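You operate a simulated robot arm through the tools that you are given. There is no shell and no other tool. Be economical: measure what you need, move in short steps, check, and stop when the job is done.

You run a simulated two-armed robot. Do the job below in one go: nothing can be reset, and whatever is moved stays where it is left.

JOB
Switch the upper hot plate off, let the beaker cool below 45 degrees, then move it to the cork mat.
Fine: dial back to 0; read the probe, then raise it. Set down upright: beaker.

It is judged by the outcome, as a careful person would: the job done as asked, and still so three seconds after it is handed in. It fails if anything else is knocked over, pushed out of place, dropped, spilled or broken.

ROBOT AND FRAMES
Two 6-joint arms with two-finger parallel grippers on one trunk, on a base that drives. Base frame: it is fixed to the floor where the robot stands at the start and does not move with it; the origin is under the middle of the robot, x ahead of it, y to its left, z up; the surface under the hand at the start is at about z = 0.8. Readings come in m, degrees, newtons and seconds.
The left shoulder is at the start at [0.05, 0.17, 1.11], the right one opposite. Each reaches about 1.092 m from its shoulder. Places, roughly: lower dial [0.7, 0.3, 0.8]; lower red switch [0.7, 0, 0.8]; probe clamp [1, 0.4, 1.2]; small white mat (10x10x2 cm) [0.6, 0.1, 0.8]; top of the small cork mat [0.6, 0.5, 0.8]; upper dial [0.7, 0.3, 1]; upper red switch [0.7, 0.2, 1]. Payload 1.57 kg a hand.
The TCP of each hand is the grasp point between the finger pads, 0.03 m short of the fingertips. In the tool frame z runs along the fingers and y along their closing line. Largest opening 0.08 m; finger width 0.017, thickness 0.012; the body of the gripper, 0.04 by 0.082 m, starts 0.08 m behind the TCP.
Orientation is that of the tool frame in the base frame, as a unit quaternion [x, y, z, w]. With the fingers straight down and closing along the base's y, the tool's x points along the base's -x, its y along +y and its z along -z.

CONTROLS
- The arms move only by the tool step_arm. It takes "left_rows", "right_rows" or both (then of equal length, played together; a hand with none holds still); each is a list of rows, each a list of 7 numbers: the shift along the base's x, y, z in units of 200 mm (1.0 is 200 mm), then the turn, a rotation vector about the base's x, y, z in units of 45 degrees (1.0 is 45 degrees), then the finger opening in mm, from 0 to 80. In form: [[tx, ty, tz, ax, ay, az, gripper], ...]. A call has 1 to 10 rows; each row is the pose to reach, as a shift and turn from the pose commanded when the call began. A call with a number of a shift or a turn outside -1 to 1 is refused whole. Rows are played at 5 a second. More than 0.05 m and 8.6 degrees between two rows, or a gripper value outside its range, and nothing of the call is played. A pose out of reach is approached as far as the arm can. The call stops where the force on the tool passes 90 N (or 10 N more than at its start, if that is more) or the arm is blocked; 0.2 s more then pass. The fingers move at their own pace (about 0.072 m/s each) and stop on an object; they squeeze with about 29 N. The grip force told is the motor's: it shows also when the fingers shut on nothing. Time passes only in rows, and 0.2 s behind the last, so rows that repeat a pose let the fingers close. The reply holds the time, the measured pose of the TCP, the force on the tool along the base axes, the opening and the grip force, in the units named above and with some noise, with the torque about the TCP (base axes, N m) and any sound that the robot's microphone picked up.
- Cameras (640 x 400 px; columns grow to the right, rows downward): "scene" is now at [0.0432, 0.0266, 1.7]; the picture's right is [0.28, -0.96, 0.00], its down [-0.56, -0.16, -0.81] and it looks along [0.78, 0.23, -0.58] (base axes); focal length 267 px, centre (320, 200). "left" rides on the left gripper at [0.072, 0.007, -0.122] in its tool frame; the picture's right is [-0.09, 1.00, 0.00], its down [-0.84, -0.08, -0.54] and it looks along [-0.54, -0.05, 0.84] (tool axes); focal length 238 px, centre (320, 200). "right" rides on the right gripper at [0.072, -0.007, -0.122] in its tool frame; the picture's right is [0.09, 1.00, 0.00], its down [-0.84, 0.08, -0.54] and it looks along [-0.54, 0.05, 0.84] (tool axes); focal length 238 px, centre (320, 200). There is no depth. A picture from a camera that has moved, and an enlarged one, comes with that camera's place and axes in the base frame and with its lens.
- snapshot(camera): a new picture of that camera. No time passes.
- lift_body(by): slides the trunk up (or, below 0, down) by that many m; the arms and the scene camera ride with it, the base frame stays. It gives what a move gives, with no picture.
- steer(legs): drives the robot by 1 to 6 legs, each [ahead, left, turn to the left] in m, m and degrees, along the robot's own axes; the way and the turn of a leg run together, so that a leg with both is an arc; at most 1.5 m and 180 degrees a leg. The arms and the cameras ride along, it lands a little off, and it stops where it bumps. It gives what a move gives.
- turn_head(pan, tilt): turns the head with the scene camera to pan (to the left, within 86 degrees either way) and tilt (down, from -29 to 69), counted from straight ahead of the robot. It gives what a move gives.
- close_up(camera, box): a new picture of the part [left, top, right, bottom] of that camera's present view, enlarged. No time passes.
- close_job(): hands the job in; it is judged then, once.

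Go step by step. Nothing tells you exact positions but the pictures and the camera data: compare them with the known pose of the tool, close in by small moves and look again before you grip or let go. The budget is 120 turns and 92 pictures, counting those below and the enlarged ones. Unless the task says otherwise, let go and move clear before handing in, and close with one line.

The tools are called after ">>>" as a command line: name --argument value ..., lists and objects as JSON in quotes. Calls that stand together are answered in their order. step_arm: Moves the arms, as the interface text tells. Its arguments: {"type":"object","properties":{"left_rows":{"type":"array","items":{"type":"array","items":{"type":"number"}}},"right_rows":{"type":"array","items":{"type":"array","items":{"type":"number"}}}},"required":[]} The other tools are called the same way: lift_body (by) slides the trunk up or down; steer (legs) drives the base; turn_head (pan, tilt) turns the head that bears the scene camera; snapshot (camera) takes a picture; close_up (camera, box) takes an enlarged picture of a part of a camera's view; close_job () hands the job in.

At the start:

```text
t: 0.0
left_tcp_pos: [0.5759, 0.5621, 1.0008]
left_tool_rot: [0.0, 1.0, 0.0, 0.0]
left_force: [0.5, -0.4, 0.3]
left_ft_torque: [0.03, -0.03, 0.0]
left_opening: 0.0799
left_gripper_force: 0.1
right_tcp_pos: [0.6793, 0.0043, 0.9995]
right_tool_rot: [0.0, 1.0, 0.001, 0.001]
right_force: [-0.1, 0.7, 0.7]
right_ft_torque: [0.01, 0.0, -0.01]
right_opening: 0.08
right_gripper_force: 0.1
trunk travel left (down, up): [-0.725, 0.245]
robot x, y, heading: [-0.0028, 0.0027, -0.0]
head pan, tilt: [16.3, 35.7]
```

scene: 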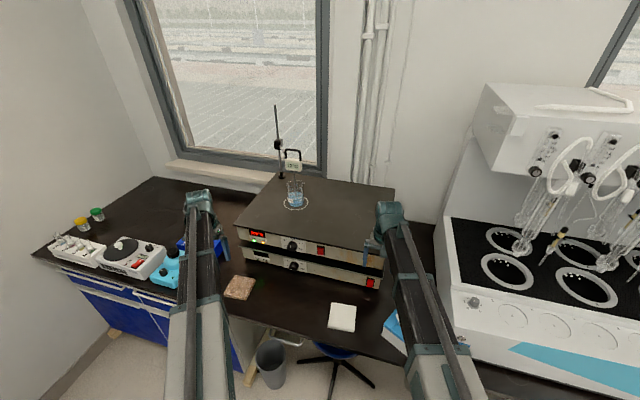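
right: 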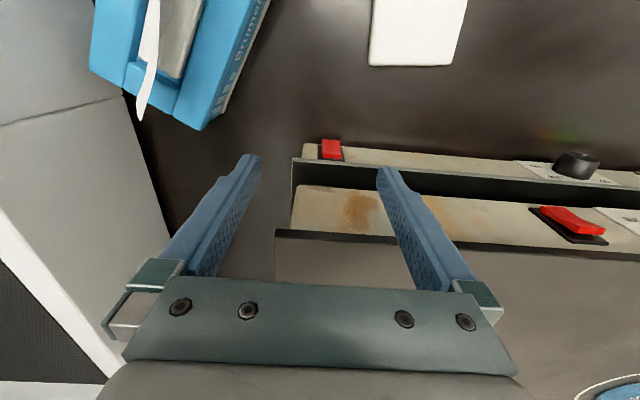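
left: 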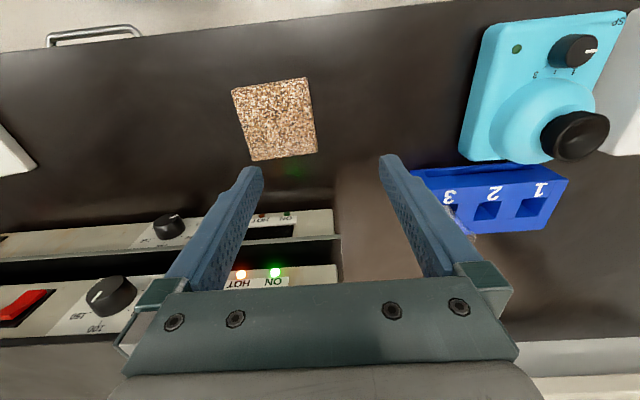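

The picture shows two stacked hot plates, with the beaker on the upper one and a probe in it held by a clamp on a stand. I'll look closer at the dials and the beaker.

>>> close_up --camera "scene" --box '[230, 220, 390, 300]'

>>> close_up --camera "scene" --box '[240, 100, 360, 220]'

>>> close_up --camera "left" --box '[0, 190, 340, 350]'

```text
4.00 times, centred on (310, 260) of scene
camera zoom: at [0.0432, 0.0266, 1.7], right [0.28, -0.96, 0.0], down [-0.56, -0.16, -0.81], along [0.78, 0.23, -0.58], focal length 1066 px, centre (360, -40)
```

zoom: 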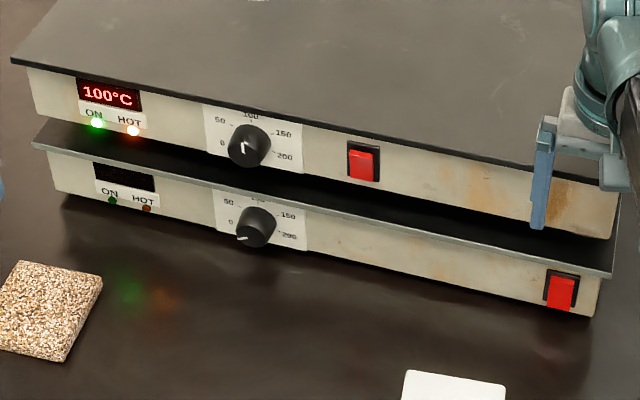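

```text
3.33 times, centred on (300, 160) of scene
camera zoom: at [0.0432, 0.0266, 1.7], right [0.28, -0.96, 0.0], down [-0.56, -0.16, -0.81], along [0.78, 0.23, -0.58], focal length 889 px, centre (387, 333)
```

zoom: 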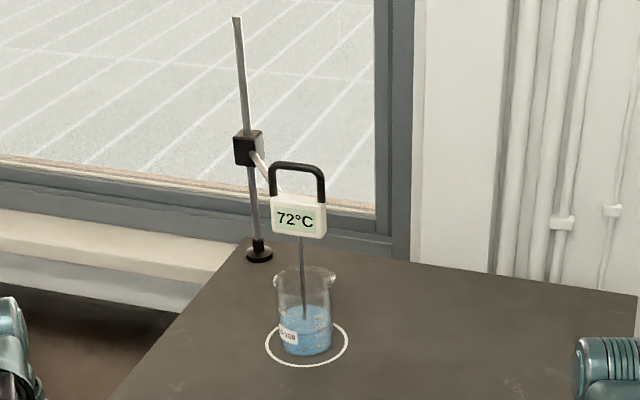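

```text
1.88 times, centred on (170, 270) of left
camera zoom: at [0.5036, 0.5681, 1.1217], right [0.09, 1.0, 0.0], down [0.84, -0.08, 0.54], along [0.54, -0.05, -0.84], focal length 449 px, centre (602, 68)
```

zoom: 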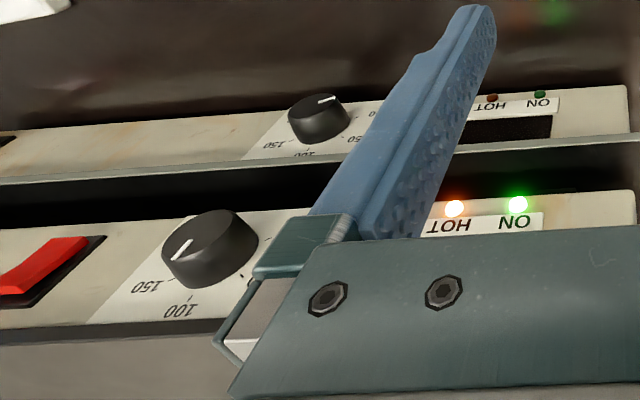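

The upper dial knob is near (0.703, 0.330, 0.967) and set around 100. The beaker is near (0.93, 0.40) and the probe reads 72°C. I'll pitch the left hand up to point ahead and bring it in front of the upper dial.

>>> step_arm --left_rows '[[-0.07, -0.1, 0.04, 0, -0.167, 0, 80], [-0.14, -0.2, 0.08, 0, -0.333, 0, 80], [-0.21, -0.3, 0.12, 0, -0.5, 0, 80], [-0.28, -0.4, 0.16, 0, -0.667, 0, 80], [-0.35, -0.5, 0.2, 0, -0.833, 0, 80], [-0.42, -0.6, 0.24, 0, -1, 0, 80]]'

>>> step_arm --left_rows '[[0, -0.09, 0, 0, -0.167, 0, 80], [0, -0.18, -0.04, 0, -0.333, 0, 80], [0, -0.27, -0.1, 0, -0.5, 0, 80], [0, -0.36, -0.18, 0, -0.667, 0, 80], [0, -0.46, -0.28, 0, -0.833, 0, 80], [0, -0.56, -0.4, 0, -1, 0, 80]]'

>>> snapshot --camera "left"

>>> snapshot --camera "scene"

```text
t: 1.4
left_tcp_pos: [0.5003, 0.4518, 1.0644]
left_tool_rot: [0.0, 0.924, 0.0, 0.382]
left_force: [0.1, -0.7, 0.0]
left_ft_torque: [0.01, 0.04, -0.02]
left_opening: 0.0801
left_gripper_force: 0.0
left hand out of reach, approached as far as the arm can: row 1, 2, 3, 4, 5, 6
right_tcp_pos: [0.6809, 0.0045, 1.0001]
right_tool_rot: [0.0, 1.0, 0.001, 0.001]
right_force: [0.4, 0.4, -0.1]
right_ft_torque: [-0.02, 0.01, 0.0]
right_opening: 0.08
right_gripper_force: 0.1
trunk travel left (down, up): [-0.725, 0.245]
robot x, y, heading: [0.0006, 0.0012, -0.1]
head pan, tilt: [16.3, 35.7]
```

```text
t: 2.8
left_tcp_pos: [0.5922, 0.4187, 1.2185]
left_tool_rot: [0.0, 0.709, 0.0, 0.705]
left_force: [0.2, -0.1, 0.5]
left_ft_torque: [-0.02, -0.01, -0.01]
left_opening: 0.08
left_gripper_force: 0.0
left hand out of reach, approached as far as the arm can: row 1, 2, 3, 4, 5, 6
right_tcp_pos: [0.6813, 0.0037, 1.001]
right_tool_rot: [0.0, 1.0, 0.0, 0.001]
right_force: [-0.6, 0.6, -0.7]
right_ft_torque: [-0.03, 0.02, -0.02]
right_opening: 0.0799
right_gripper_force: 0.2
trunk travel left (down, up): [-0.725, 0.245]
robot x, y, heading: [-0.0009, -0.0047, 0.2]
head pan, tilt: [16.3, 35.7]
```

```text
85 pictures are left
camera left: at [0.472, 0.4241, 1.1475], right [0.0, 1.0, 0.09], down [-0.54, -0.08, 0.84], along [0.84, -0.05, 0.54], focal length 238 px, centre (320, 200)
```

left: 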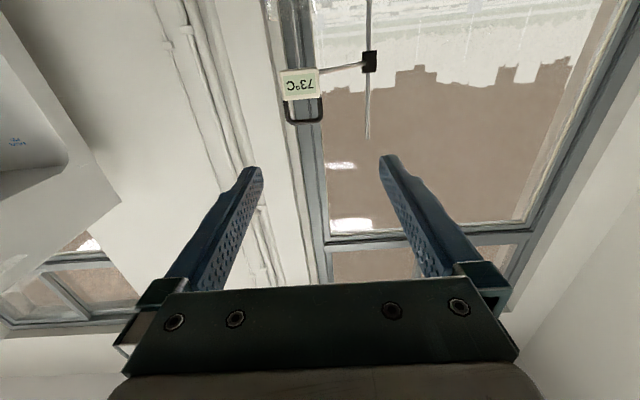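

```text
84 pictures are left
camera scene: at [0.0433, 0.0262, 1.7], right [0.28, -0.96, 0.0], down [-0.56, -0.16, -0.81], along [0.78, 0.23, -0.58], focal length 267 px, centre (320, 200)
```

scene: 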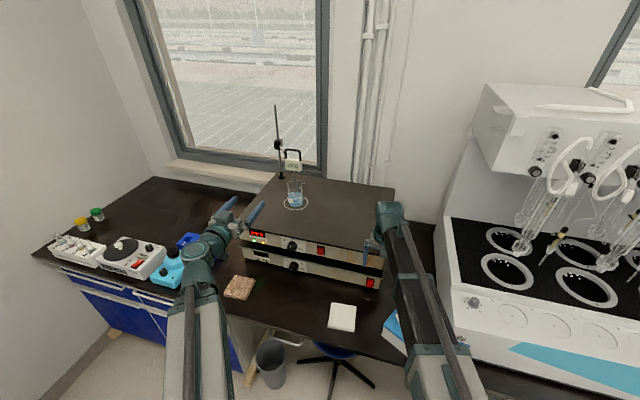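

The left arm can't reach that pose this close in: it stopped at z = 1.22. I'll back the base away to give it room.

>>> steer --legs '[[-0.22, 0, 0]]'

>>> step_arm --left_rows '[[0, 0, 0, 0, 0, 0, 80]]'

```text
t: 4.5
left_tcp_pos: [0.3649, 0.4257, 1.2198]
left_tool_rot: [-0.006, 0.709, 0.005, 0.706]
left_force: [-0.4, 0.0, -0.1]
left_ft_torque: [-0.02, 0.0, -0.04]
left_opening: 0.0799
left_gripper_force: 0.0
right_tcp_pos: [0.4591, 0.0127, 1.0014]
right_tool_rot: [-0.007, 1.0, 0.002, 0.002]
right_force: [0.1, -0.5, 0.2]
right_ft_torque: [-0.03, 0.0, 0.0]
right_opening: 0.0801
right_gripper_force: 0.0
trunk travel left (down, up): [-0.725, 0.245]
robot x, y, heading: [-0.2186, -0.0021, 0.8]
head pan, tilt: [16.3, 35.7]
```

```text
t: 4.9
left_tcp_pos: [0.3662, 0.4266, 1.2185]
left_tool_rot: [-0.005, 0.709, 0.004, 0.705]
left_force: [-0.1, 0.1, -0.9]
left_ft_torque: [-0.01, -0.01, 0.02]
left_opening: 0.0803
left_gripper_force: 0.1
right_tcp_pos: [0.4592, 0.0128, 1.0001]
right_tool_rot: [-0.008, 1.0, 0.0, 0.001]
right_force: [-0.8, -0.6, -0.2]
right_ft_torque: [-0.02, 0.04, -0.01]
right_opening: 0.08
right_gripper_force: 0.1
trunk travel left (down, up): [-0.725, 0.245]
robot x, y, heading: [-0.2214, -0.0, 0.8]
head pan, tilt: [16.3, 35.7]
```

Now I'll move the hand forward and down toward the front of the dial.

>>> step_arm --left_rows '[[0.2, -0.05, 0, 0, 0, 0, 80], [0.4, -0.1, -0.05, 0, 0, 0, 80], [0.6, -0.2, -0.2, 0, 0, 0, 80], [0.75, -0.3, -0.35, 0, 0, 0, 80], [0.9, -0.4, -0.5, 0, 0, 0, 80], [0.95, -0.45, -0.7, 0, 0, 0, 80], [0.95, -0.485, -0.9, 0, 0, 0, 80], [0.95, -0.485, -1, 0, 0, 0, 80]]'

>>> step_arm --left_rows '[[0, 0, -0.12, 0, 0, 0, 80], [0, 0, -0.25, 0, 0, 0, 80]]'

>>> snapshot --camera "scene"

>>> snapshot --camera "left"

```text
refused: row 3 steps farther than a row can; nothing moved
```

```text
t: 5.5
left_tcp_pos: [0.3669, 0.4258, 1.2182]
left_tool_rot: [-0.005, 0.709, 0.005, 0.705]
left_force: [-0.1, -1.2, 0.0]
left_ft_torque: [-0.01, 0.0, -0.02]
left_opening: 0.08
left_gripper_force: 0.1
left hand out of reach, approached as far as the arm can: row 1, 2
right_tcp_pos: [0.4582, 0.0117, 1.0003]
right_tool_rot: [-0.007, 1.0, 0.001, 0.001]
right_force: [-0.8, 0.7, 0.3]
right_ft_torque: [0.02, 0.02, 0.01]
right_opening: 0.0801
right_gripper_force: 0.0
trunk travel left (down, up): [-0.725, 0.245]
robot x, y, heading: [-0.2199, -0.0025, 0.8]
head pan, tilt: [16.3, 35.7]
```

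```text
83 pictures are left
camera scene: at [-0.1778, 0.0256, 1.7], right [0.29, -0.96, 0.0], down [-0.56, -0.17, -0.81], along [0.78, 0.24, -0.58], focal length 267 px, centre (320, 200)
```

scene: 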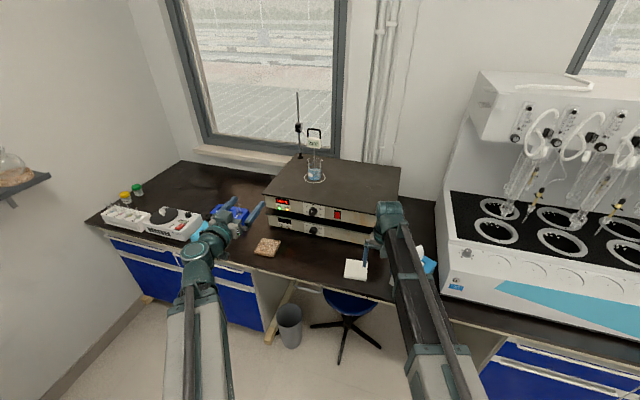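

```text
82 pictures are left
camera left: at [0.245, 0.4294, 1.1473], right [-0.01, 1.0, 0.09], down [-0.54, -0.08, 0.84], along [0.84, -0.04, 0.53], focal length 238 px, centre (320, 200)
```

left: 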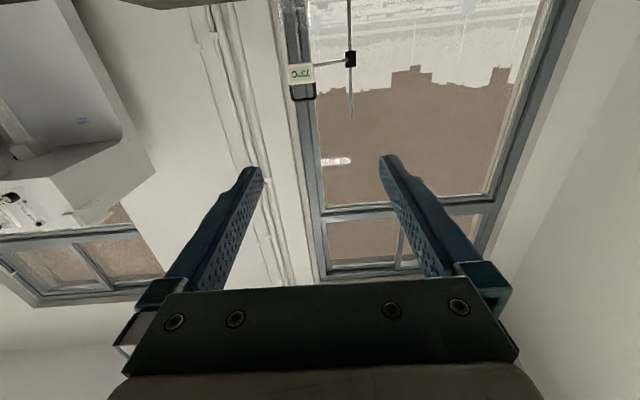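

The first call was refused for too large a step, so I'll repeat it with smaller steps, forward first and then down.

>>> step_arm --left_rows '[[0.2, -0.08, 0, 0, 0, 0, 80], [0.4, -0.16, 0, 0, 0, 0, 80], [0.6, -0.24, 0, 0, 0, 0, 80], [0.8, -0.32, 0, 0, 0, 0, 80], [1.0, -0.4, 0, 0, 0, 0, 80], [1.0, -0.485, -0.2, 0, 0, 0, 80], [1.0, -0.485, -0.4, 0, 0, 0, 80], [1.0, -0.485, -0.6, 0, 0, 0, 80], [1.0, -0.485, -0.8, 0, 0, 0, 80]]'

```text
t: 7.5
left_tcp_pos: [0.5707, 0.3292, 1.2182]
left_tool_rot: [-0.005, 0.71, 0.005, 0.705]
left_force: [0.3, 0.6, 0.4]
left_ft_torque: [0.01, -0.03, 0.03]
left_opening: 0.0799
left_gripper_force: 0.1
left hand out of reach, approached as far as the arm can: row 6, 7, 8, 9
right_tcp_pos: [0.4588, 0.0117, 1.0]
right_tool_rot: [-0.007, 1.0, 0.001, 0.001]
right_force: [-0.4, -0.4, -1.4]
right_ft_torque: [-0.03, -0.02, -0.02]
right_opening: 0.0801
right_gripper_force: 0.1
trunk travel left (down, up): [-0.725, 0.245]
robot x, y, heading: [-0.2214, -0.0016, 0.6]
head pan, tilt: [16.3, 35.7]
```

Level fingers seem limited to about 0.11 m above the shoulder, so the trunk has to come down by 0.25 m. I'll raise the right hand first to keep it clear of the bench.

>>> step_arm --right_rows '[[0, 0, 0.2, 0, 0, 0, 80], [0, 0, 0.4, 0, 0, 0, 80], [0, 0, 0.6, 0, 0, 0, 80], [0, 0, 0.8, 0, 0, 0, 80], [0, 0, 1, 0, 0, 0, 80]]'

>>> lift_body --by -0.15

>>> snapshot --camera "scene"

```text
t: 8.7
left_tcp_pos: [0.5709, 0.329, 1.219]
left_tool_rot: [-0.005, 0.71, 0.005, 0.705]
left_force: [0.2, -0.1, -0.3]
left_ft_torque: [-0.02, -0.01, -0.01]
left_opening: 0.0801
left_gripper_force: 0.0
right_tcp_pos: [0.454, 0.0089, 0.9994]
right_tool_rot: [-0.007, 1.0, 0.001, 0.001]
right_force: [0.1, 0.0, 0.6]
right_ft_torque: [0.0, 0.02, -0.03]
right_opening: 0.0799
right_gripper_force: 0.1
right hand out of reach, approached as far as the arm can: row 1, 2, 3, 4, 5
trunk travel left (down, up): [-0.725, 0.245]
robot x, y, heading: [-0.2211, -0.0008, 0.8]
head pan, tilt: [16.3, 35.7]
```

```text
t: 10.4
left_tcp_pos: [0.5699, 0.3291, 1.0676]
left_tool_rot: [-0.005, 0.709, 0.005, 0.705]
left_force: [-0.2, -1.0, -0.3]
left_ft_torque: [-0.03, -0.02, -0.01]
left_opening: 0.0801
left_gripper_force: 0.0
right_tcp_pos: [0.4557, 0.0092, 0.8506]
right_tool_rot: [-0.007, 1.0, 0.001, 0.001]
right_force: [0.3, -0.6, -0.3]
right_ft_torque: [-0.02, 0.04, -0.01]
right_opening: 0.0801
right_gripper_force: 0.1
trunk travel left (down, up): [-0.575, 0.395]
robot x, y, heading: [-0.2203, -0.0046, 0.7]
head pan, tilt: [16.3, 35.7]
```

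```text
81 pictures are left
camera scene: at [-0.1779, 0.0256, 1.5501], right [0.29, -0.96, 0.0], down [-0.56, -0.17, -0.81], along [0.78, 0.24, -0.58], focal length 267 px, centre (320, 200)
```

scene: 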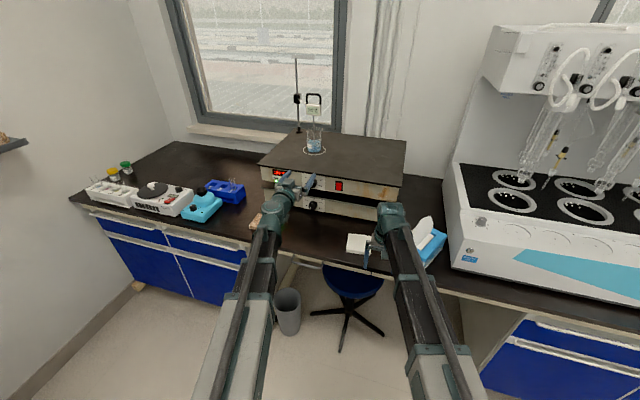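

The right hand can't rise while it points down. I'll pitch it level and raise it, then finish lowering the trunk.

>>> step_arm --right_rows '[[-0.05, 0, 0.1, 0, -0.167, 0, 80], [-0.1, 0, 0.2, 0, -0.333, 0, 80], [-0.15, 0, 0.3, 0, -0.5, 0, 80], [-0.2, 0, 0.4, 0, -0.667, 0, 80], [-0.25, 0, 0.5, 0, -0.833, 0, 80], [-0.3, 0, 0.6, 0, -1, 0, 80]]'

>>> step_arm --right_rows '[[0, 0, 0.1, 0, -0.167, 0, 80], [0, 0, 0.2, 0, -0.333, 0, 80], [0, 0, 0.3, 0, -0.5, 0, 80], [0, 0, 0.4, 0, -0.667, 0, 80], [0, 0, 0.5, 0, -0.833, 0, 80], [0, 0, 0.6, 0, -1, 0, 80]]'

>>> lift_body --by -0.1

>>> snapshot --camera "scene"

>>> snapshot --camera "left"

```text
t: 11.8
left_tcp_pos: [0.5702, 0.3286, 1.0687]
left_tool_rot: [-0.005, 0.71, 0.005, 0.704]
left_force: [-0.6, 1.1, -0.9]
left_ft_torque: [0.0, 0.0, 0.02]
left_opening: 0.08
left_gripper_force: 0.1
right_tcp_pos: [0.3923, 0.0099, 0.9159]
right_tool_rot: [-0.007, 0.923, -0.002, 0.385]
right_force: [-0.6, 0.1, -1.4]
right_ft_torque: [-0.01, -0.02, -0.03]
right_opening: 0.0798
right_gripper_force: 0.0
right hand out of reach, approached as far as the arm can: row 1, 2, 3, 4, 5, 6
trunk travel left (down, up): [-0.575, 0.395]
robot x, y, heading: [-0.2236, -0.0007, 0.7]
head pan, tilt: [16.3, 35.7]
```

```text
t: 13.2
left_tcp_pos: [0.5707, 0.3285, 1.0679]
left_tool_rot: [-0.005, 0.709, 0.005, 0.705]
left_force: [0.4, -1.1, 0.4]
left_ft_torque: [0.01, 0.02, 0.0]
left_opening: 0.0801
left_gripper_force: 0.1
right_tcp_pos: [0.4143, 0.018, 1.0702]
right_tool_rot: [-0.006, 0.707, -0.006, 0.707]
right_force: [0.1, 0.3, -0.4]
right_ft_torque: [0.0, 0.0, -0.03]
right_opening: 0.0799
right_gripper_force: 0.1
right hand out of reach, approached as far as the arm can: row 2, 3, 4, 5, 6
trunk travel left (down, up): [-0.575, 0.395]
robot x, y, heading: [-0.2202, -0.0022, 1.0]
head pan, tilt: [16.3, 35.7]
```

```text
t: 14.6
left_tcp_pos: [0.5708, 0.3287, 0.9683]
left_tool_rot: [-0.004, 0.709, 0.004, 0.705]
left_force: [0.4, -1.2, 0.1]
left_ft_torque: [-0.03, -0.02, 0.0]
left_opening: 0.0798
left_gripper_force: 0.1
right_tcp_pos: [0.4137, 0.0181, 0.9696]
right_tool_rot: [-0.005, 0.707, -0.005, 0.707]
right_force: [0.2, -0.4, -0.1]
right_ft_torque: [0.0, 0.0, 0.03]
right_opening: 0.08
right_gripper_force: 0.0
trunk travel left (down, up): [-0.475, 0.495]
robot x, y, heading: [-0.2188, -0.0032, 0.9]
head pan, tilt: [16.3, 35.7]
```

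```text
80 pictures are left
camera scene: at [-0.1779, 0.0256, 1.45], right [0.29, -0.96, 0.0], down [-0.56, -0.17, -0.81], along [0.78, 0.24, -0.58], focal length 267 px, centre (320, 200)
```

scene: 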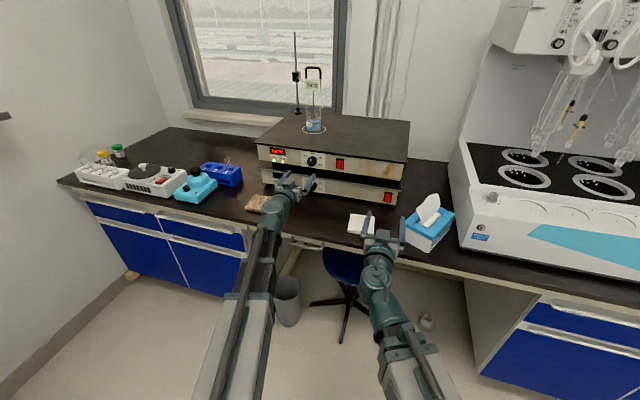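

```text
79 pictures are left
camera left: at [0.4487, 0.3322, 0.8972], right [-0.01, 1.0, 0.09], down [-0.53, -0.08, 0.84], along [0.84, -0.04, 0.53], focal length 238 px, centre (320, 200)
```

left: 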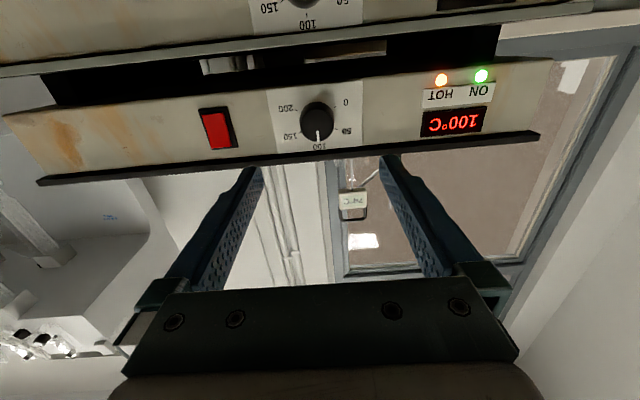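

The left camera shows the dial clearly: pointer at 100, with 0 about 120° counter-clockwise from there. The knob centre is about (0.70, 0.327, 0.959). I'll lower the trunk a little for margin, pre-roll the hand +60° and line up.

>>> lift_body --by -0.05

>>> step_arm --left_rows '[[0.05, 0, 0.04, 0.167, 0, 0, 70], [0.1, 0, 0.08, 0.333, 0, 0, 60], [0.15, 0, 0.12, 0.5, 0, 0, 55], [0.2, 0, 0.16, 0.667, 0, 0, 55], [0.25, 0, 0.2, 0.833, 0, 0, 55], [0.28, 0, 0.2, 1, 0, 0, 55]]'

>>> step_arm --left_rows '[[0, 0, 0, 0.167, 0, 0, 55], [0, 0, 0, 0.333, 0, 0, 55]]'

>>> snapshot --camera "left"

```text
t: 15.5
left_tcp_pos: [0.5709, 0.3289, 0.9181]
left_tool_rot: [-0.005, 0.71, 0.005, 0.705]
left_force: [0.1, 0.2, 0.3]
left_ft_torque: [-0.02, -0.04, -0.01]
left_opening: 0.0796
left_gripper_force: 0.1
right_tcp_pos: [0.4149, 0.0176, 0.9205]
right_tool_rot: [-0.005, 0.707, -0.005, 0.707]
right_force: [0.2, 0.7, 0.3]
right_ft_torque: [0.01, 0.0, 0.0]
right_opening: 0.0798
right_gripper_force: 0.1
trunk travel left (down, up): [-0.425, 0.545]
robot x, y, heading: [-0.2192, 0.0001, 0.6]
head pan, tilt: [16.3, 35.7]
```

```text
t: 16.9
left_tcp_pos: [0.6238, 0.332, 0.9213]
left_tool_rot: [0.265, 0.653, 0.277, 0.653]
left_force: [0.5, -0.6, 0.3]
left_ft_torque: [0.01, -0.01, 0.0]
left_opening: 0.0548
left_gripper_force: 0.0
left hand out of reach, approached as far as the arm can: row 1, 2, 3, 4, 5, 6
right_tcp_pos: [0.4136, 0.0174, 0.9192]
right_tool_rot: [-0.005, 0.707, -0.004, 0.707]
right_force: [0.4, -0.3, 0.2]
right_ft_torque: [0.02, 0.01, 0.01]
right_opening: 0.08
right_gripper_force: 0.1
trunk travel left (down, up): [-0.425, 0.545]
robot x, y, heading: [-0.2226, 0.0014, 0.9]
head pan, tilt: [16.3, 35.7]
```

```text
t: 17.5
left_tcp_pos: [0.6246, 0.3299, 0.9222]
left_tool_rot: [0.349, 0.612, 0.359, 0.612]
left_force: [1.2, -0.1, -0.5]
left_ft_torque: [-0.03, -0.02, -0.03]
left_opening: 0.0551
left_gripper_force: 0.0
right_tcp_pos: [0.4144, 0.0169, 0.9195]
right_tool_rot: [-0.006, 0.707, -0.004, 0.707]
right_force: [0.4, 0.0, -0.9]
right_ft_torque: [0.0, 0.0, 0.02]
right_opening: 0.08
right_gripper_force: 0.0
trunk travel left (down, up): [-0.425, 0.545]
robot x, y, heading: [-0.2203, -0.0033, 0.8]
head pan, tilt: [16.3, 35.7]
```

```text
78 pictures are left
camera left: at [0.5037, 0.3932, 0.8906], right [-0.01, 0.42, 0.91], down [-0.54, -0.77, 0.35], along [0.84, -0.48, 0.23], focal length 238 px, centre (320, 200)
```

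left: 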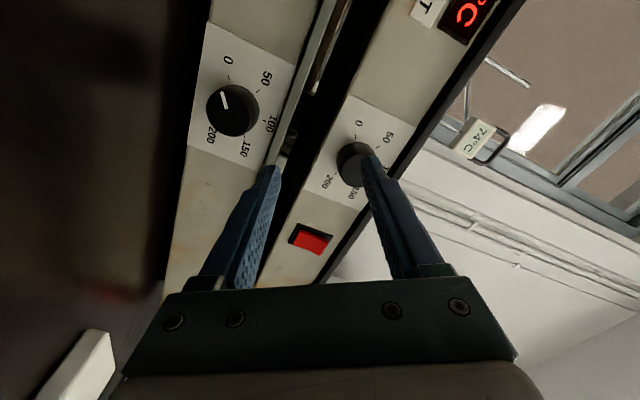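

The hand height follows the trunk height exactly: the wrist sits at a fixed height and the arm links move level. So I'll use the trunk for z. I'll raise it to knob height and check alignment.

>>> lift_body --by 0.036

>>> snapshot --camera "left"

>>> close_up --camera "scene" --box '[240, 120, 360, 220]'

```text
t: 18.3
left_tcp_pos: [0.6252, 0.3305, 0.9579]
left_tool_rot: [0.347, 0.612, 0.36, 0.612]
left_force: [-0.1, 0.0, -0.4]
left_ft_torque: [0.01, -0.04, 0.01]
left_opening: 0.055
left_gripper_force: 0.0
right_tcp_pos: [0.4135, 0.0175, 0.9552]
right_tool_rot: [-0.006, 0.707, -0.005, 0.707]
right_force: [1.0, -0.1, 0.1]
right_ft_torque: [0.01, -0.02, 0.03]
right_opening: 0.0801
right_gripper_force: 0.0
trunk travel left (down, up): [-0.461, 0.509]
robot x, y, heading: [-0.2195, -0.0024, 0.7]
head pan, tilt: [16.3, 35.7]
```

```text
77 pictures are left
camera left: at [0.5038, 0.3932, 0.9265], right [-0.01, 0.42, 0.91], down [-0.54, -0.77, 0.35], along [0.84, -0.48, 0.23], focal length 238 px, centre (320, 200)
```

left: 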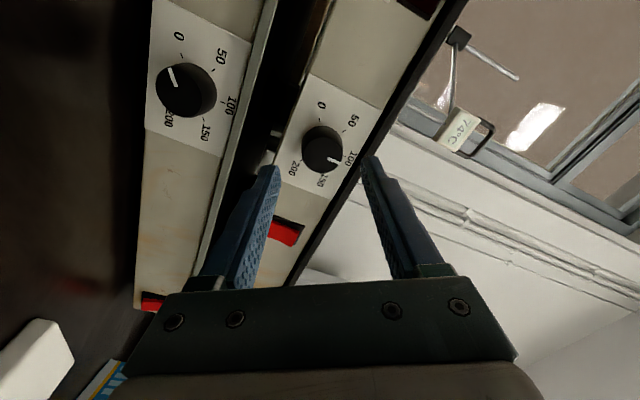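

```text
4.00 times, centred on (300, 170) of scene
camera zoom: at [-0.1777, 0.0256, 1.436], right [0.29, -0.96, 0.0], down [-0.56, -0.17, -0.81], along [0.78, 0.24, -0.58], focal length 1066 px, centre (400, 320)
```

zoom: 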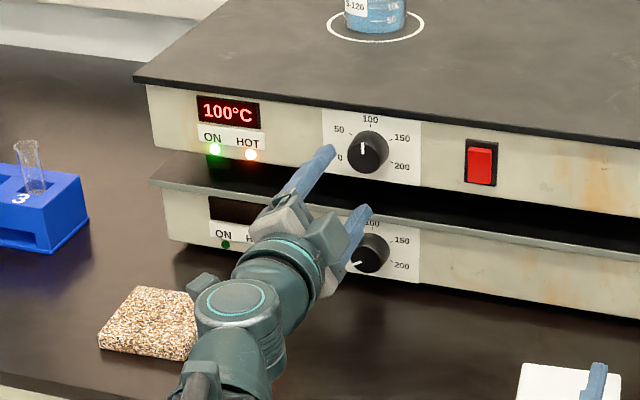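

The knob lies on the tool axis. I'll move forward 0.065 m, watching the force, then close on it.

>>> step_arm --left_rows '[[0.1, 0, 0, 0, 0, 0, 55], [0.2, 0, 0, 0, 0, 0, 55], [0.27, 0, 0, 0, 0, 0, 55], [0.325, 0, 0, 0, 0, 0, 55]]'

>>> snapshot --camera "left"

>>> close_up --camera "scene" --box '[260, 120, 340, 200]'

```text
t: 19.3
left_tcp_pos: [0.6855, 0.3303, 0.9602]
left_tool_rot: [0.347, 0.612, 0.36, 0.613]
left_force: [-40.3, 0.8, -7.1]
left_ft_torque: [0.08, 1.28, -0.92]
left_opening: 0.0596
left_gripper_force: 2.3
right_tcp_pos: [0.4113, 0.0176, 0.9583]
right_tool_rot: [-0.007, 0.706, -0.005, 0.708]
right_force: [-0.3, 0.1, -0.1]
right_ft_torque: [-0.02, -0.01, -0.03]
right_opening: 0.0801
right_gripper_force: 0.0
trunk travel left (down, up): [-0.461, 0.509]
robot x, y, heading: [-0.2239, -0.0017, 0.8]
head pan, tilt: [16.3, 35.7]
```

```text
75 pictures are left
camera left: at [0.5637, 0.3933, 0.928], right [-0.02, 0.42, 0.91], down [-0.53, -0.77, 0.35], along [0.85, -0.48, 0.23], focal length 238 px, centre (320, 200)
```

left: 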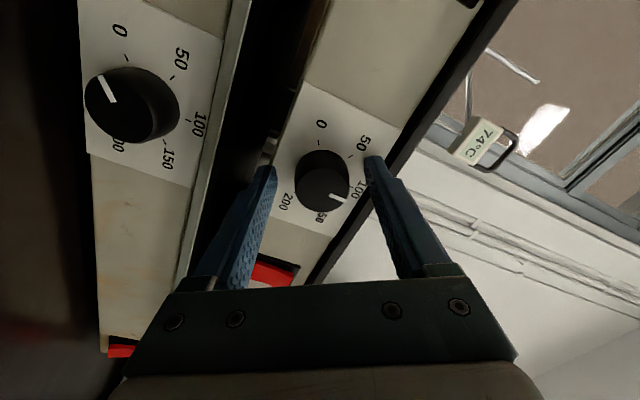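

```text
5.00 times, centred on (300, 160) of scene
camera zoom: at [-0.1817, 0.0259, 1.4359], right [0.29, -0.96, 0.0], down [-0.56, -0.17, -0.81], along [0.78, 0.24, -0.58], focal length 1333 px, centre (420, 400)
```

zoom: 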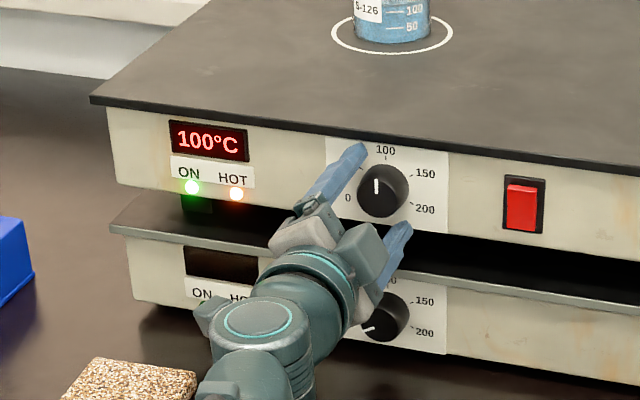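

The lower fingertip touched the panel at x ≈ 0.715, so the fingers are around the knob. I'll back off a few mm and close.

>>> step_arm --left_rows '[[-0.03, -0.005, 0, 0, 0, 0, 55], [-0.035, -0.005, 0, 0, 0, 0, 40], [-0.035, -0.005, 0, 0, 0, 0, 20], [-0.035, -0.005, 0, 0, 0, 0, 20], [-0.035, -0.005, 0, 0, 0, 0, 20]]'

>>> snapshot --camera "left"

```text
t: 20.5
left_tcp_pos: [0.6832, 0.3288, 0.9587]
left_tool_rot: [0.347, 0.612, 0.359, 0.613]
left_force: [5.4, 8.5, 21.4]
left_ft_torque: [-0.11, -0.51, 0.19]
left_opening: 0.0398
left_gripper_force: 10.9
right_tcp_pos: [0.4125, 0.0167, 0.9564]
right_tool_rot: [-0.005, 0.707, -0.006, 0.707]
right_force: [-0.3, -0.4, -0.5]
right_ft_torque: [0.0, -0.03, -0.02]
right_opening: 0.08
right_gripper_force: 0.2
trunk travel left (down, up): [-0.461, 0.509]
robot x, y, heading: [-0.2206, 0.0023, 1.2]
head pan, tilt: [16.3, 35.7]
```

```text
73 pictures are left
camera left: at [0.5612, 0.3918, 0.9276], right [-0.02, 0.42, 0.91], down [-0.53, -0.77, 0.35], along [0.85, -0.48, 0.24], focal length 238 px, centre (320, 200)
```

left: 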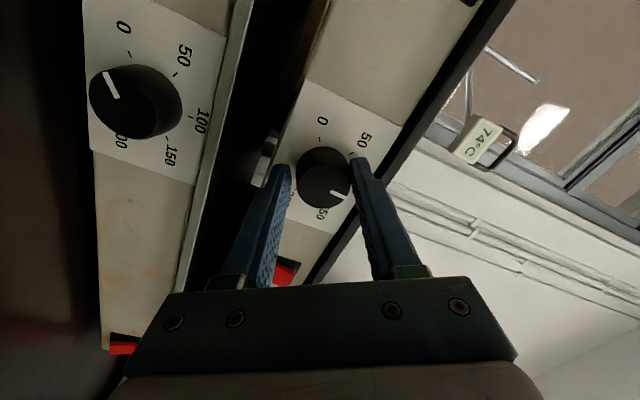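

The upper finger touched first, so the hand is slightly high. I'll lower it 3 mm and let it close fully.

>>> lift_body --by -0.003

>>> step_arm --left_rows '[[0, -0.007, 0, 0, 0, 0, 20], [0, -0.007, 0, 0, 0, 0, 20], [0, -0.007, 0, 0, 0, 0, 20]]'

```text
t: 21.0
left_tcp_pos: [0.6828, 0.33, 0.9567]
left_tool_rot: [0.346, 0.612, 0.36, 0.613]
left_force: [5.7, 9.6, 26.8]
left_ft_torque: [-0.1, -0.61, 0.27]
left_opening: 0.0448
left_gripper_force: 13.8
right_tcp_pos: [0.4123, 0.0166, 0.9534]
right_tool_rot: [-0.006, 0.707, -0.005, 0.708]
right_force: [-0.3, 0.5, -0.4]
right_ft_torque: [-0.02, -0.02, -0.02]
right_opening: 0.0801
right_gripper_force: 0.1
trunk travel left (down, up): [-0.458, 0.512]
robot x, y, heading: [-0.2196, 0.0, 0.8]
head pan, tilt: [16.3, 35.7]
```

```text
t: 21.8
left_tcp_pos: [0.6819, 0.3275, 0.957]
left_tool_rot: [0.347, 0.611, 0.361, 0.613]
left_force: [4.6, 12.1, 26.9]
left_ft_torque: [-0.09, -0.73, 0.22]
left_opening: 0.0451
left_gripper_force: 14.0
right_tcp_pos: [0.413, 0.0177, 0.9551]
right_tool_rot: [-0.006, 0.707, -0.005, 0.708]
right_force: [0.4, -0.3, -0.1]
right_ft_torque: [-0.02, -0.02, 0.01]
right_opening: 0.08
right_gripper_force: 0.0
trunk travel left (down, up): [-0.458, 0.512]
robot x, y, heading: [-0.221, -0.0041, 0.7]
head pan, tilt: [16.3, 35.7]
```

The opening grew, so I had it backwards: the hand is too low. I'll raise it about 5 mm.

>>> lift_body --by 0.006

>>> step_arm --left_rows '[[0, 0.01, 0, 0, 0, 0, 20], [0, 0.01, 0, 0, 0, 0, 20], [0, 0.01, 0, 0, 0, 0, 20]]'

>>> snapshot --camera "left"

```text
t: 22.4
left_tcp_pos: [0.6824, 0.3304, 0.9599]
left_tool_rot: [0.347, 0.612, 0.36, 0.612]
left_force: [-6.6, 13.0, 3.3]
left_ft_torque: [-0.03, 0.13, 0.8]
left_opening: 0.0362
left_gripper_force: 32.9
right_tcp_pos: [0.4128, 0.0186, 0.96]
right_tool_rot: [-0.007, 0.707, -0.005, 0.707]
right_force: [0.1, -0.1, 0.0]
right_ft_torque: [-0.01, -0.04, -0.03]
right_opening: 0.0798
right_gripper_force: 0.0
trunk travel left (down, up): [-0.464, 0.506]
robot x, y, heading: [-0.2185, -0.0018, 0.9]
head pan, tilt: [16.3, 35.7]
```

```text
t: 23.2
left_tcp_pos: [0.6831, 0.3286, 0.9609]
left_tool_rot: [0.348, 0.612, 0.359, 0.613]
left_force: [-30.2, 2.7, -17.1]
left_ft_torque: [0.05, 0.91, 0.58]
left_opening: 0.0362
left_gripper_force: 42.7
right_tcp_pos: [0.4133, 0.0175, 0.9586]
right_tool_rot: [-0.006, 0.707, -0.004, 0.707]
right_force: [0.0, -1.6, -0.4]
right_ft_torque: [0.02, 0.01, 0.01]
right_opening: 0.0801
right_gripper_force: 0.0
trunk travel left (down, up): [-0.464, 0.506]
robot x, y, heading: [-0.2179, -0.0065, 0.7]
head pan, tilt: [16.3, 35.7]
```

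```text
72 pictures are left
camera left: at [0.5606, 0.3926, 0.9295], right [-0.01, 0.42, 0.91], down [-0.54, -0.77, 0.35], along [0.84, -0.48, 0.23], focal length 238 px, centre (320, 200)
```

left: 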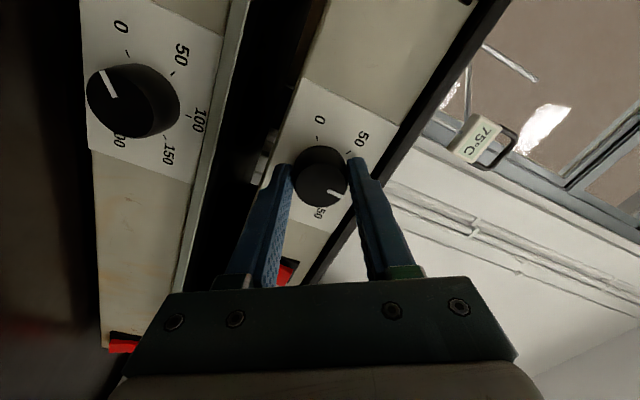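

The knob is gripped with an opening of 36 mm. I'll turn it counter-clockwise by 45° first.

>>> step_arm --left_rows '[[-0.01, -0.01, 0, -0.167, 0, 0, 20], [-0.01, -0.01, 0, -0.333, 0, 0, 20], [-0.01, -0.01, 0, -0.5, 0, 0, 20], [-0.01, -0.01, 0, -0.667, 0, 0, 20], [-0.01, -0.01, 0, -0.833, 0, 0, 20], [-0.01, -0.01, 0, -1, 0, 0, 20]]'

>>> snapshot --camera "left"

```text
t: 24.6
left_tcp_pos: [0.6816, 0.3268, 0.9597]
left_tool_rot: [0.085, 0.702, 0.096, 0.7]
left_force: [4.4, 9.5, 18.4]
left_ft_torque: [-0.05, -0.02, 0.54]
left_opening: 0.0365
left_gripper_force: 42.7
right_tcp_pos: [0.4129, 0.0169, 0.9602]
right_tool_rot: [-0.006, 0.707, -0.006, 0.707]
right_force: [0.6, -0.4, 0.5]
right_ft_torque: [0.01, 0.01, -0.03]
right_opening: 0.0802
right_gripper_force: 0.0
trunk travel left (down, up): [-0.464, 0.506]
robot x, y, heading: [-0.2183, 0.0005, 0.8]
head pan, tilt: [16.3, 35.7]
```

```text
71 pictures are left
camera left: at [0.5607, 0.3493, 0.892], right [-0.01, 0.94, 0.34], down [-0.54, -0.3, 0.79], along [0.84, -0.17, 0.51], focal length 238 px, centre (320, 200)
```

left: 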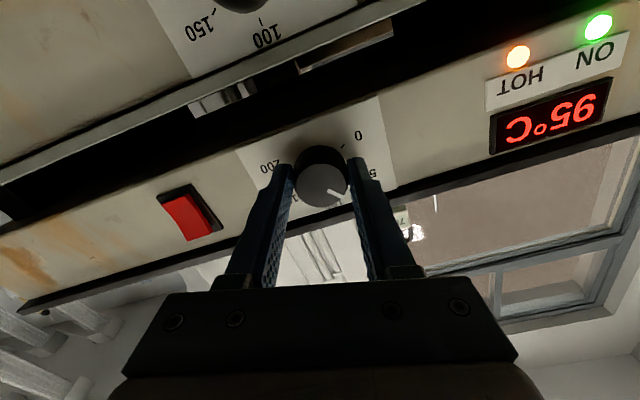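

The knob turns with the hand and the plate display has dropped to 95°C. I'll turn another 45°.

>>> step_arm --left_rows '[[0, 0, 0, -0.167, 0, 0, 20], [0, 0, 0, -0.333, 0, 0, 20], [0, 0, 0, -0.5, 0, 0, 20], [0, 0, 0, -0.667, 0, 0, 20], [0, 0, 0, -0.833, 0, 0, 20], [0, 0, 0, -1, 0, 0, 20]]'

>>> step_arm --left_rows '[[0, 0, 0, -0.167, 0, 0, 20], [0, 0, 0, -0.333, 0, 0, 20], [0, 0, 0, -0.5, 0, 0, 20]]'

>>> snapshot --camera "left"

```text
t: 26.0
left_tcp_pos: [0.6814, 0.3256, 0.9581]
left_tool_rot: [-0.186, 0.685, -0.181, 0.68]
left_force: [10.2, -5.8, 28.3]
left_ft_torque: [0.14, -0.43, -0.36]
left_opening: 0.0359
left_gripper_force: 43.3
left hand out of reach, approached as far as the arm can: row 1, 2, 3, 4, 5, 6
right_tcp_pos: [0.4128, 0.0152, 0.9609]
right_tool_rot: [-0.005, 0.707, -0.004, 0.708]
right_force: [-0.3, -0.6, 0.1]
right_ft_torque: [-0.03, -0.01, 0.02]
right_opening: 0.0801
right_gripper_force: 0.0
trunk travel left (down, up): [-0.464, 0.506]
robot x, y, heading: [-0.2171, -0.0037, 0.9]
head pan, tilt: [16.3, 35.7]
```

```text
t: 26.8
left_tcp_pos: [0.6805, 0.3229, 0.9607]
left_tool_rot: [-0.314, 0.638, -0.311, 0.63]
left_force: [17.6, -13.7, 49.5]
left_ft_torque: [0.24, -1.33, -0.34]
left_opening: 0.0362
left_gripper_force: 43.0
right_tcp_pos: [0.4117, 0.0149, 0.9618]
right_tool_rot: [-0.004, 0.706, -0.004, 0.708]
right_force: [0.7, 0.4, 0.0]
right_ft_torque: [-0.03, 0.0, -0.01]
right_opening: 0.0801
right_gripper_force: 0.1
trunk travel left (down, up): [-0.464, 0.506]
robot x, y, heading: [-0.2203, -0.0022, 0.8]
head pan, tilt: [16.3, 35.7]
```

```text
70 pictures are left
camera left: at [0.5587, 0.269, 0.9118], right [-0.01, 0.68, -0.73], down [-0.53, 0.62, 0.58], along [0.84, 0.4, 0.36], focal length 238 px, centre (320, 200)
```

left: 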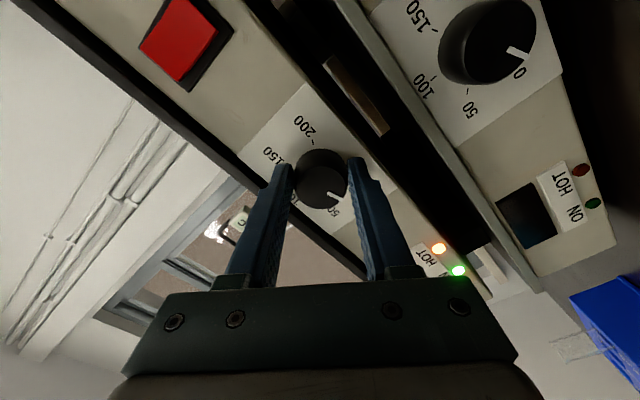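

I've turned about 112°. A close look will show how far the pointer still has to go.

>>> close_up --camera "left" --box '[240, 100, 540, 290]'

>>> close_up --camera "scene" --box '[250, 110, 350, 210]'

```text
2.11 times, centred on (390, 195) of left
camera zoom: at [0.5587, 0.269, 0.9118], right [-0.01, 0.68, -0.73], down [-0.53, 0.62, 0.58], along [0.84, 0.4, 0.36], focal length 502 px, centre (173, 210)
```

zoom: 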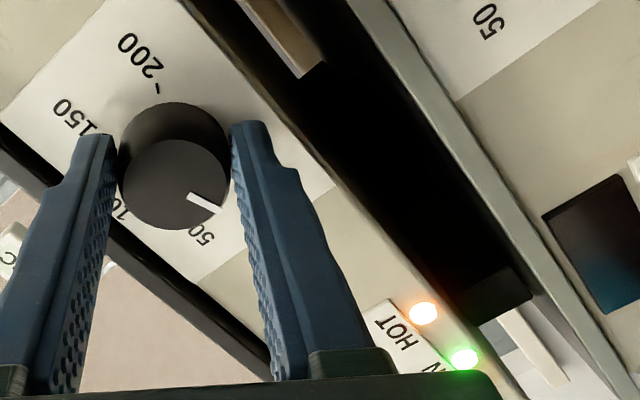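

```text
4.00 times, centred on (300, 160) of scene
camera zoom: at [-0.1815, 0.022, 1.4395], right [0.29, -0.96, 0.0], down [-0.56, -0.17, -0.81], along [0.78, 0.24, -0.58], focal length 1066 px, centre (400, 360)
```

zoom: 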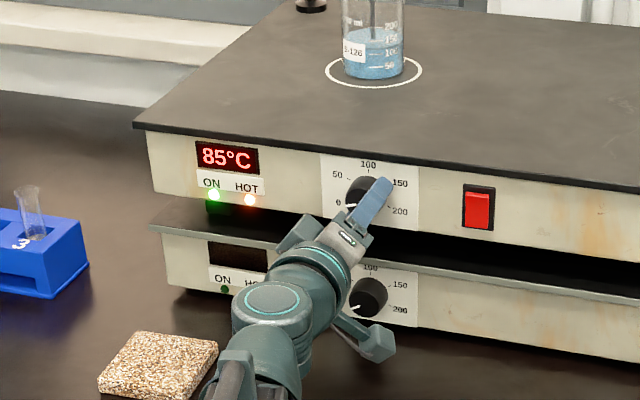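

The pointer is close to 0. I'll turn another 10° or so, checking for an end stop.

>>> step_arm --left_rows '[[0, 0, 0, -0.12, 0, 0, 20], [0, 0, 0, -0.24, 0, 0, 20]]'

>>> close_up --camera "left" --box '[240, 100, 400, 220]'

>>> close_up --camera "scene" --box '[275, 140, 365, 200]'

```text
t: 27.4
left_tcp_pos: [0.68, 0.3228, 0.9613]
left_tool_rot: [-0.372, 0.606, -0.371, 0.598]
left_force: [22.8, -17.4, 57.9]
left_ft_torque: [0.32, -1.45, -0.46]
left_opening: 0.0363
left_gripper_force: 43.1
right_tcp_pos: [0.4105, 0.0139, 0.9619]
right_tool_rot: [-0.004, 0.706, -0.004, 0.708]
right_force: [0.2, -0.6, -0.8]
right_ft_torque: [0.0, 0.01, -0.02]
right_opening: 0.0802
right_gripper_force: 0.0
trunk travel left (down, up): [-0.464, 0.506]
robot x, y, heading: [-0.221, -0.0019, 0.9]
head pan, tilt: [16.3, 35.7]
```

```text
3.33 times, centred on (320, 160) of left
camera zoom: at [0.5581, 0.2601, 0.923], right [-0.01, 0.53, -0.85], down [-0.53, 0.71, 0.45], along [0.84, 0.46, 0.28], focal length 794 px, centre (320, 333)
```

zoom: 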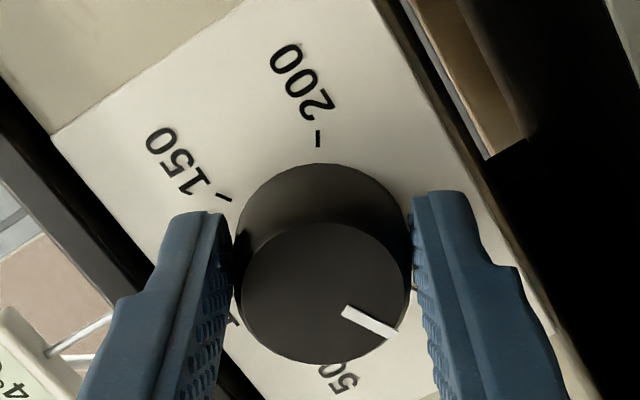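

```text
6.67 times, centred on (320, 170) of scene
camera zoom: at [-0.182, 0.0212, 1.4395], right [0.29, -0.96, 0.0], down [-0.56, -0.17, -0.81], along [0.78, 0.24, -0.58], focal length 1778 px, centre (320, 400)
```

zoom: 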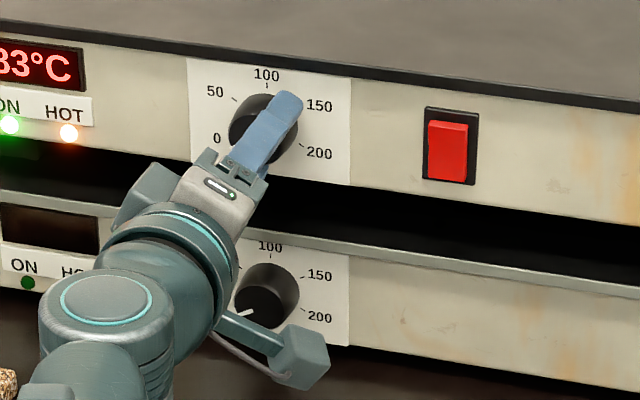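

The hand has turned about 122° in total. I'll open, back away and check the pointer.

>>> step_arm --left_rows '[[0, 0, 0, 0, 0, 0, 40], [0, 0, 0, 0, 0, 0, 55], [0, 0, 0, 0, 0, 0, 55], [-0.2, 0, 0, 0, 0, 0, 55], [-0.4, 0, 0, 0, 0, 0, 55]]'

>>> snapshot --camera "left"

>>> close_up --camera "scene" --box '[260, 140, 350, 200]'

```text
t: 28.6
left_tcp_pos: [0.6002, 0.3256, 0.956]
left_tool_rot: [-0.374, 0.607, -0.368, 0.597]
left_force: [0.5, 0.6, -0.4]
left_ft_torque: [0.0, -0.01, -0.01]
left_opening: 0.055
left_gripper_force: 0.1
right_tcp_pos: [0.4137, 0.0165, 0.9598]
right_tool_rot: [-0.004, 0.707, -0.005, 0.707]
right_force: [-0.8, -0.6, 0.1]
right_ft_torque: [-0.02, 0.0, 0.0]
right_opening: 0.08
right_gripper_force: 0.1
trunk travel left (down, up): [-0.464, 0.506]
robot x, y, heading: [-0.2211, -0.0022, 0.5]
head pan, tilt: [16.3, 35.7]
```

```text
65 pictures are left
camera left: at [0.4792, 0.2639, 0.919], right [-0.01, 0.53, -0.85], down [-0.53, 0.71, 0.45], along [0.85, 0.46, 0.27], focal length 238 px, centre (320, 200)
```

left: 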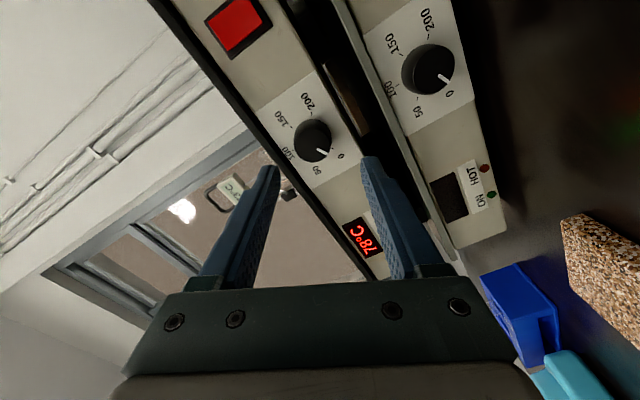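

```text
6.67 times, centred on (305, 170) of scene
camera zoom: at [-0.1779, 0.0255, 1.439], right [0.29, -0.96, 0.0], down [-0.56, -0.17, -0.81], along [0.78, 0.24, -0.58], focal length 1778 px, centre (420, 400)
```

zoom: 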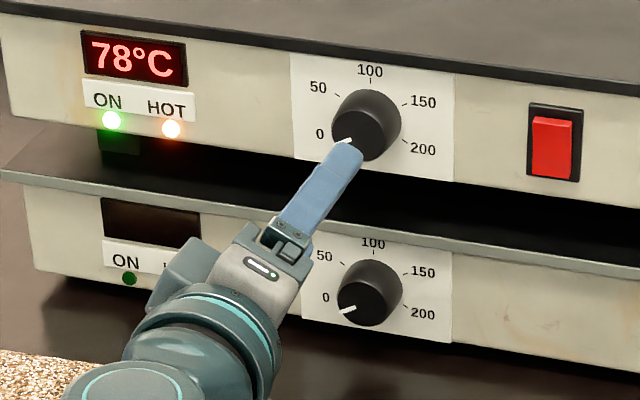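

The upper dial now matches the lower one at 0, but the ON lamp is still lit, so the red switch must be turned off too. I'll compare the two switches.

>>> close_up --camera "scene" --box '[325, 145, 405, 210]'

>>> close_up --camera "left" --box '[180, 0, 350, 100]'

```text
6.15 times, centred on (365, 178) of scene
camera zoom: at [-0.1779, 0.0255, 1.439], right [0.29, -0.96, 0.0], down [-0.56, -0.17, -0.81], along [0.78, 0.24, -0.58], focal length 1641 px, centre (43, 338)
```

zoom: 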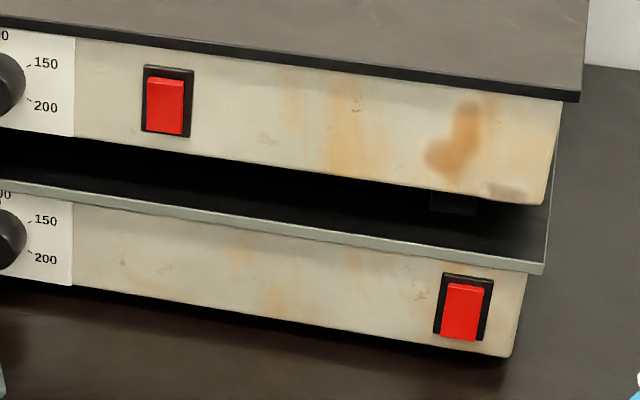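

```text
3.76 times, centred on (265, 50) of left
camera zoom: at [0.4792, 0.2639, 0.919], right [-0.01, 0.53, -0.85], down [-0.53, 0.71, 0.45], along [0.85, 0.46, 0.27], focal length 897 px, centre (527, 765)
```

zoom: 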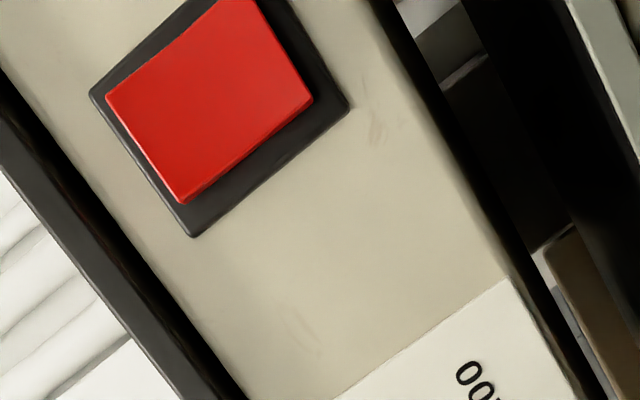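

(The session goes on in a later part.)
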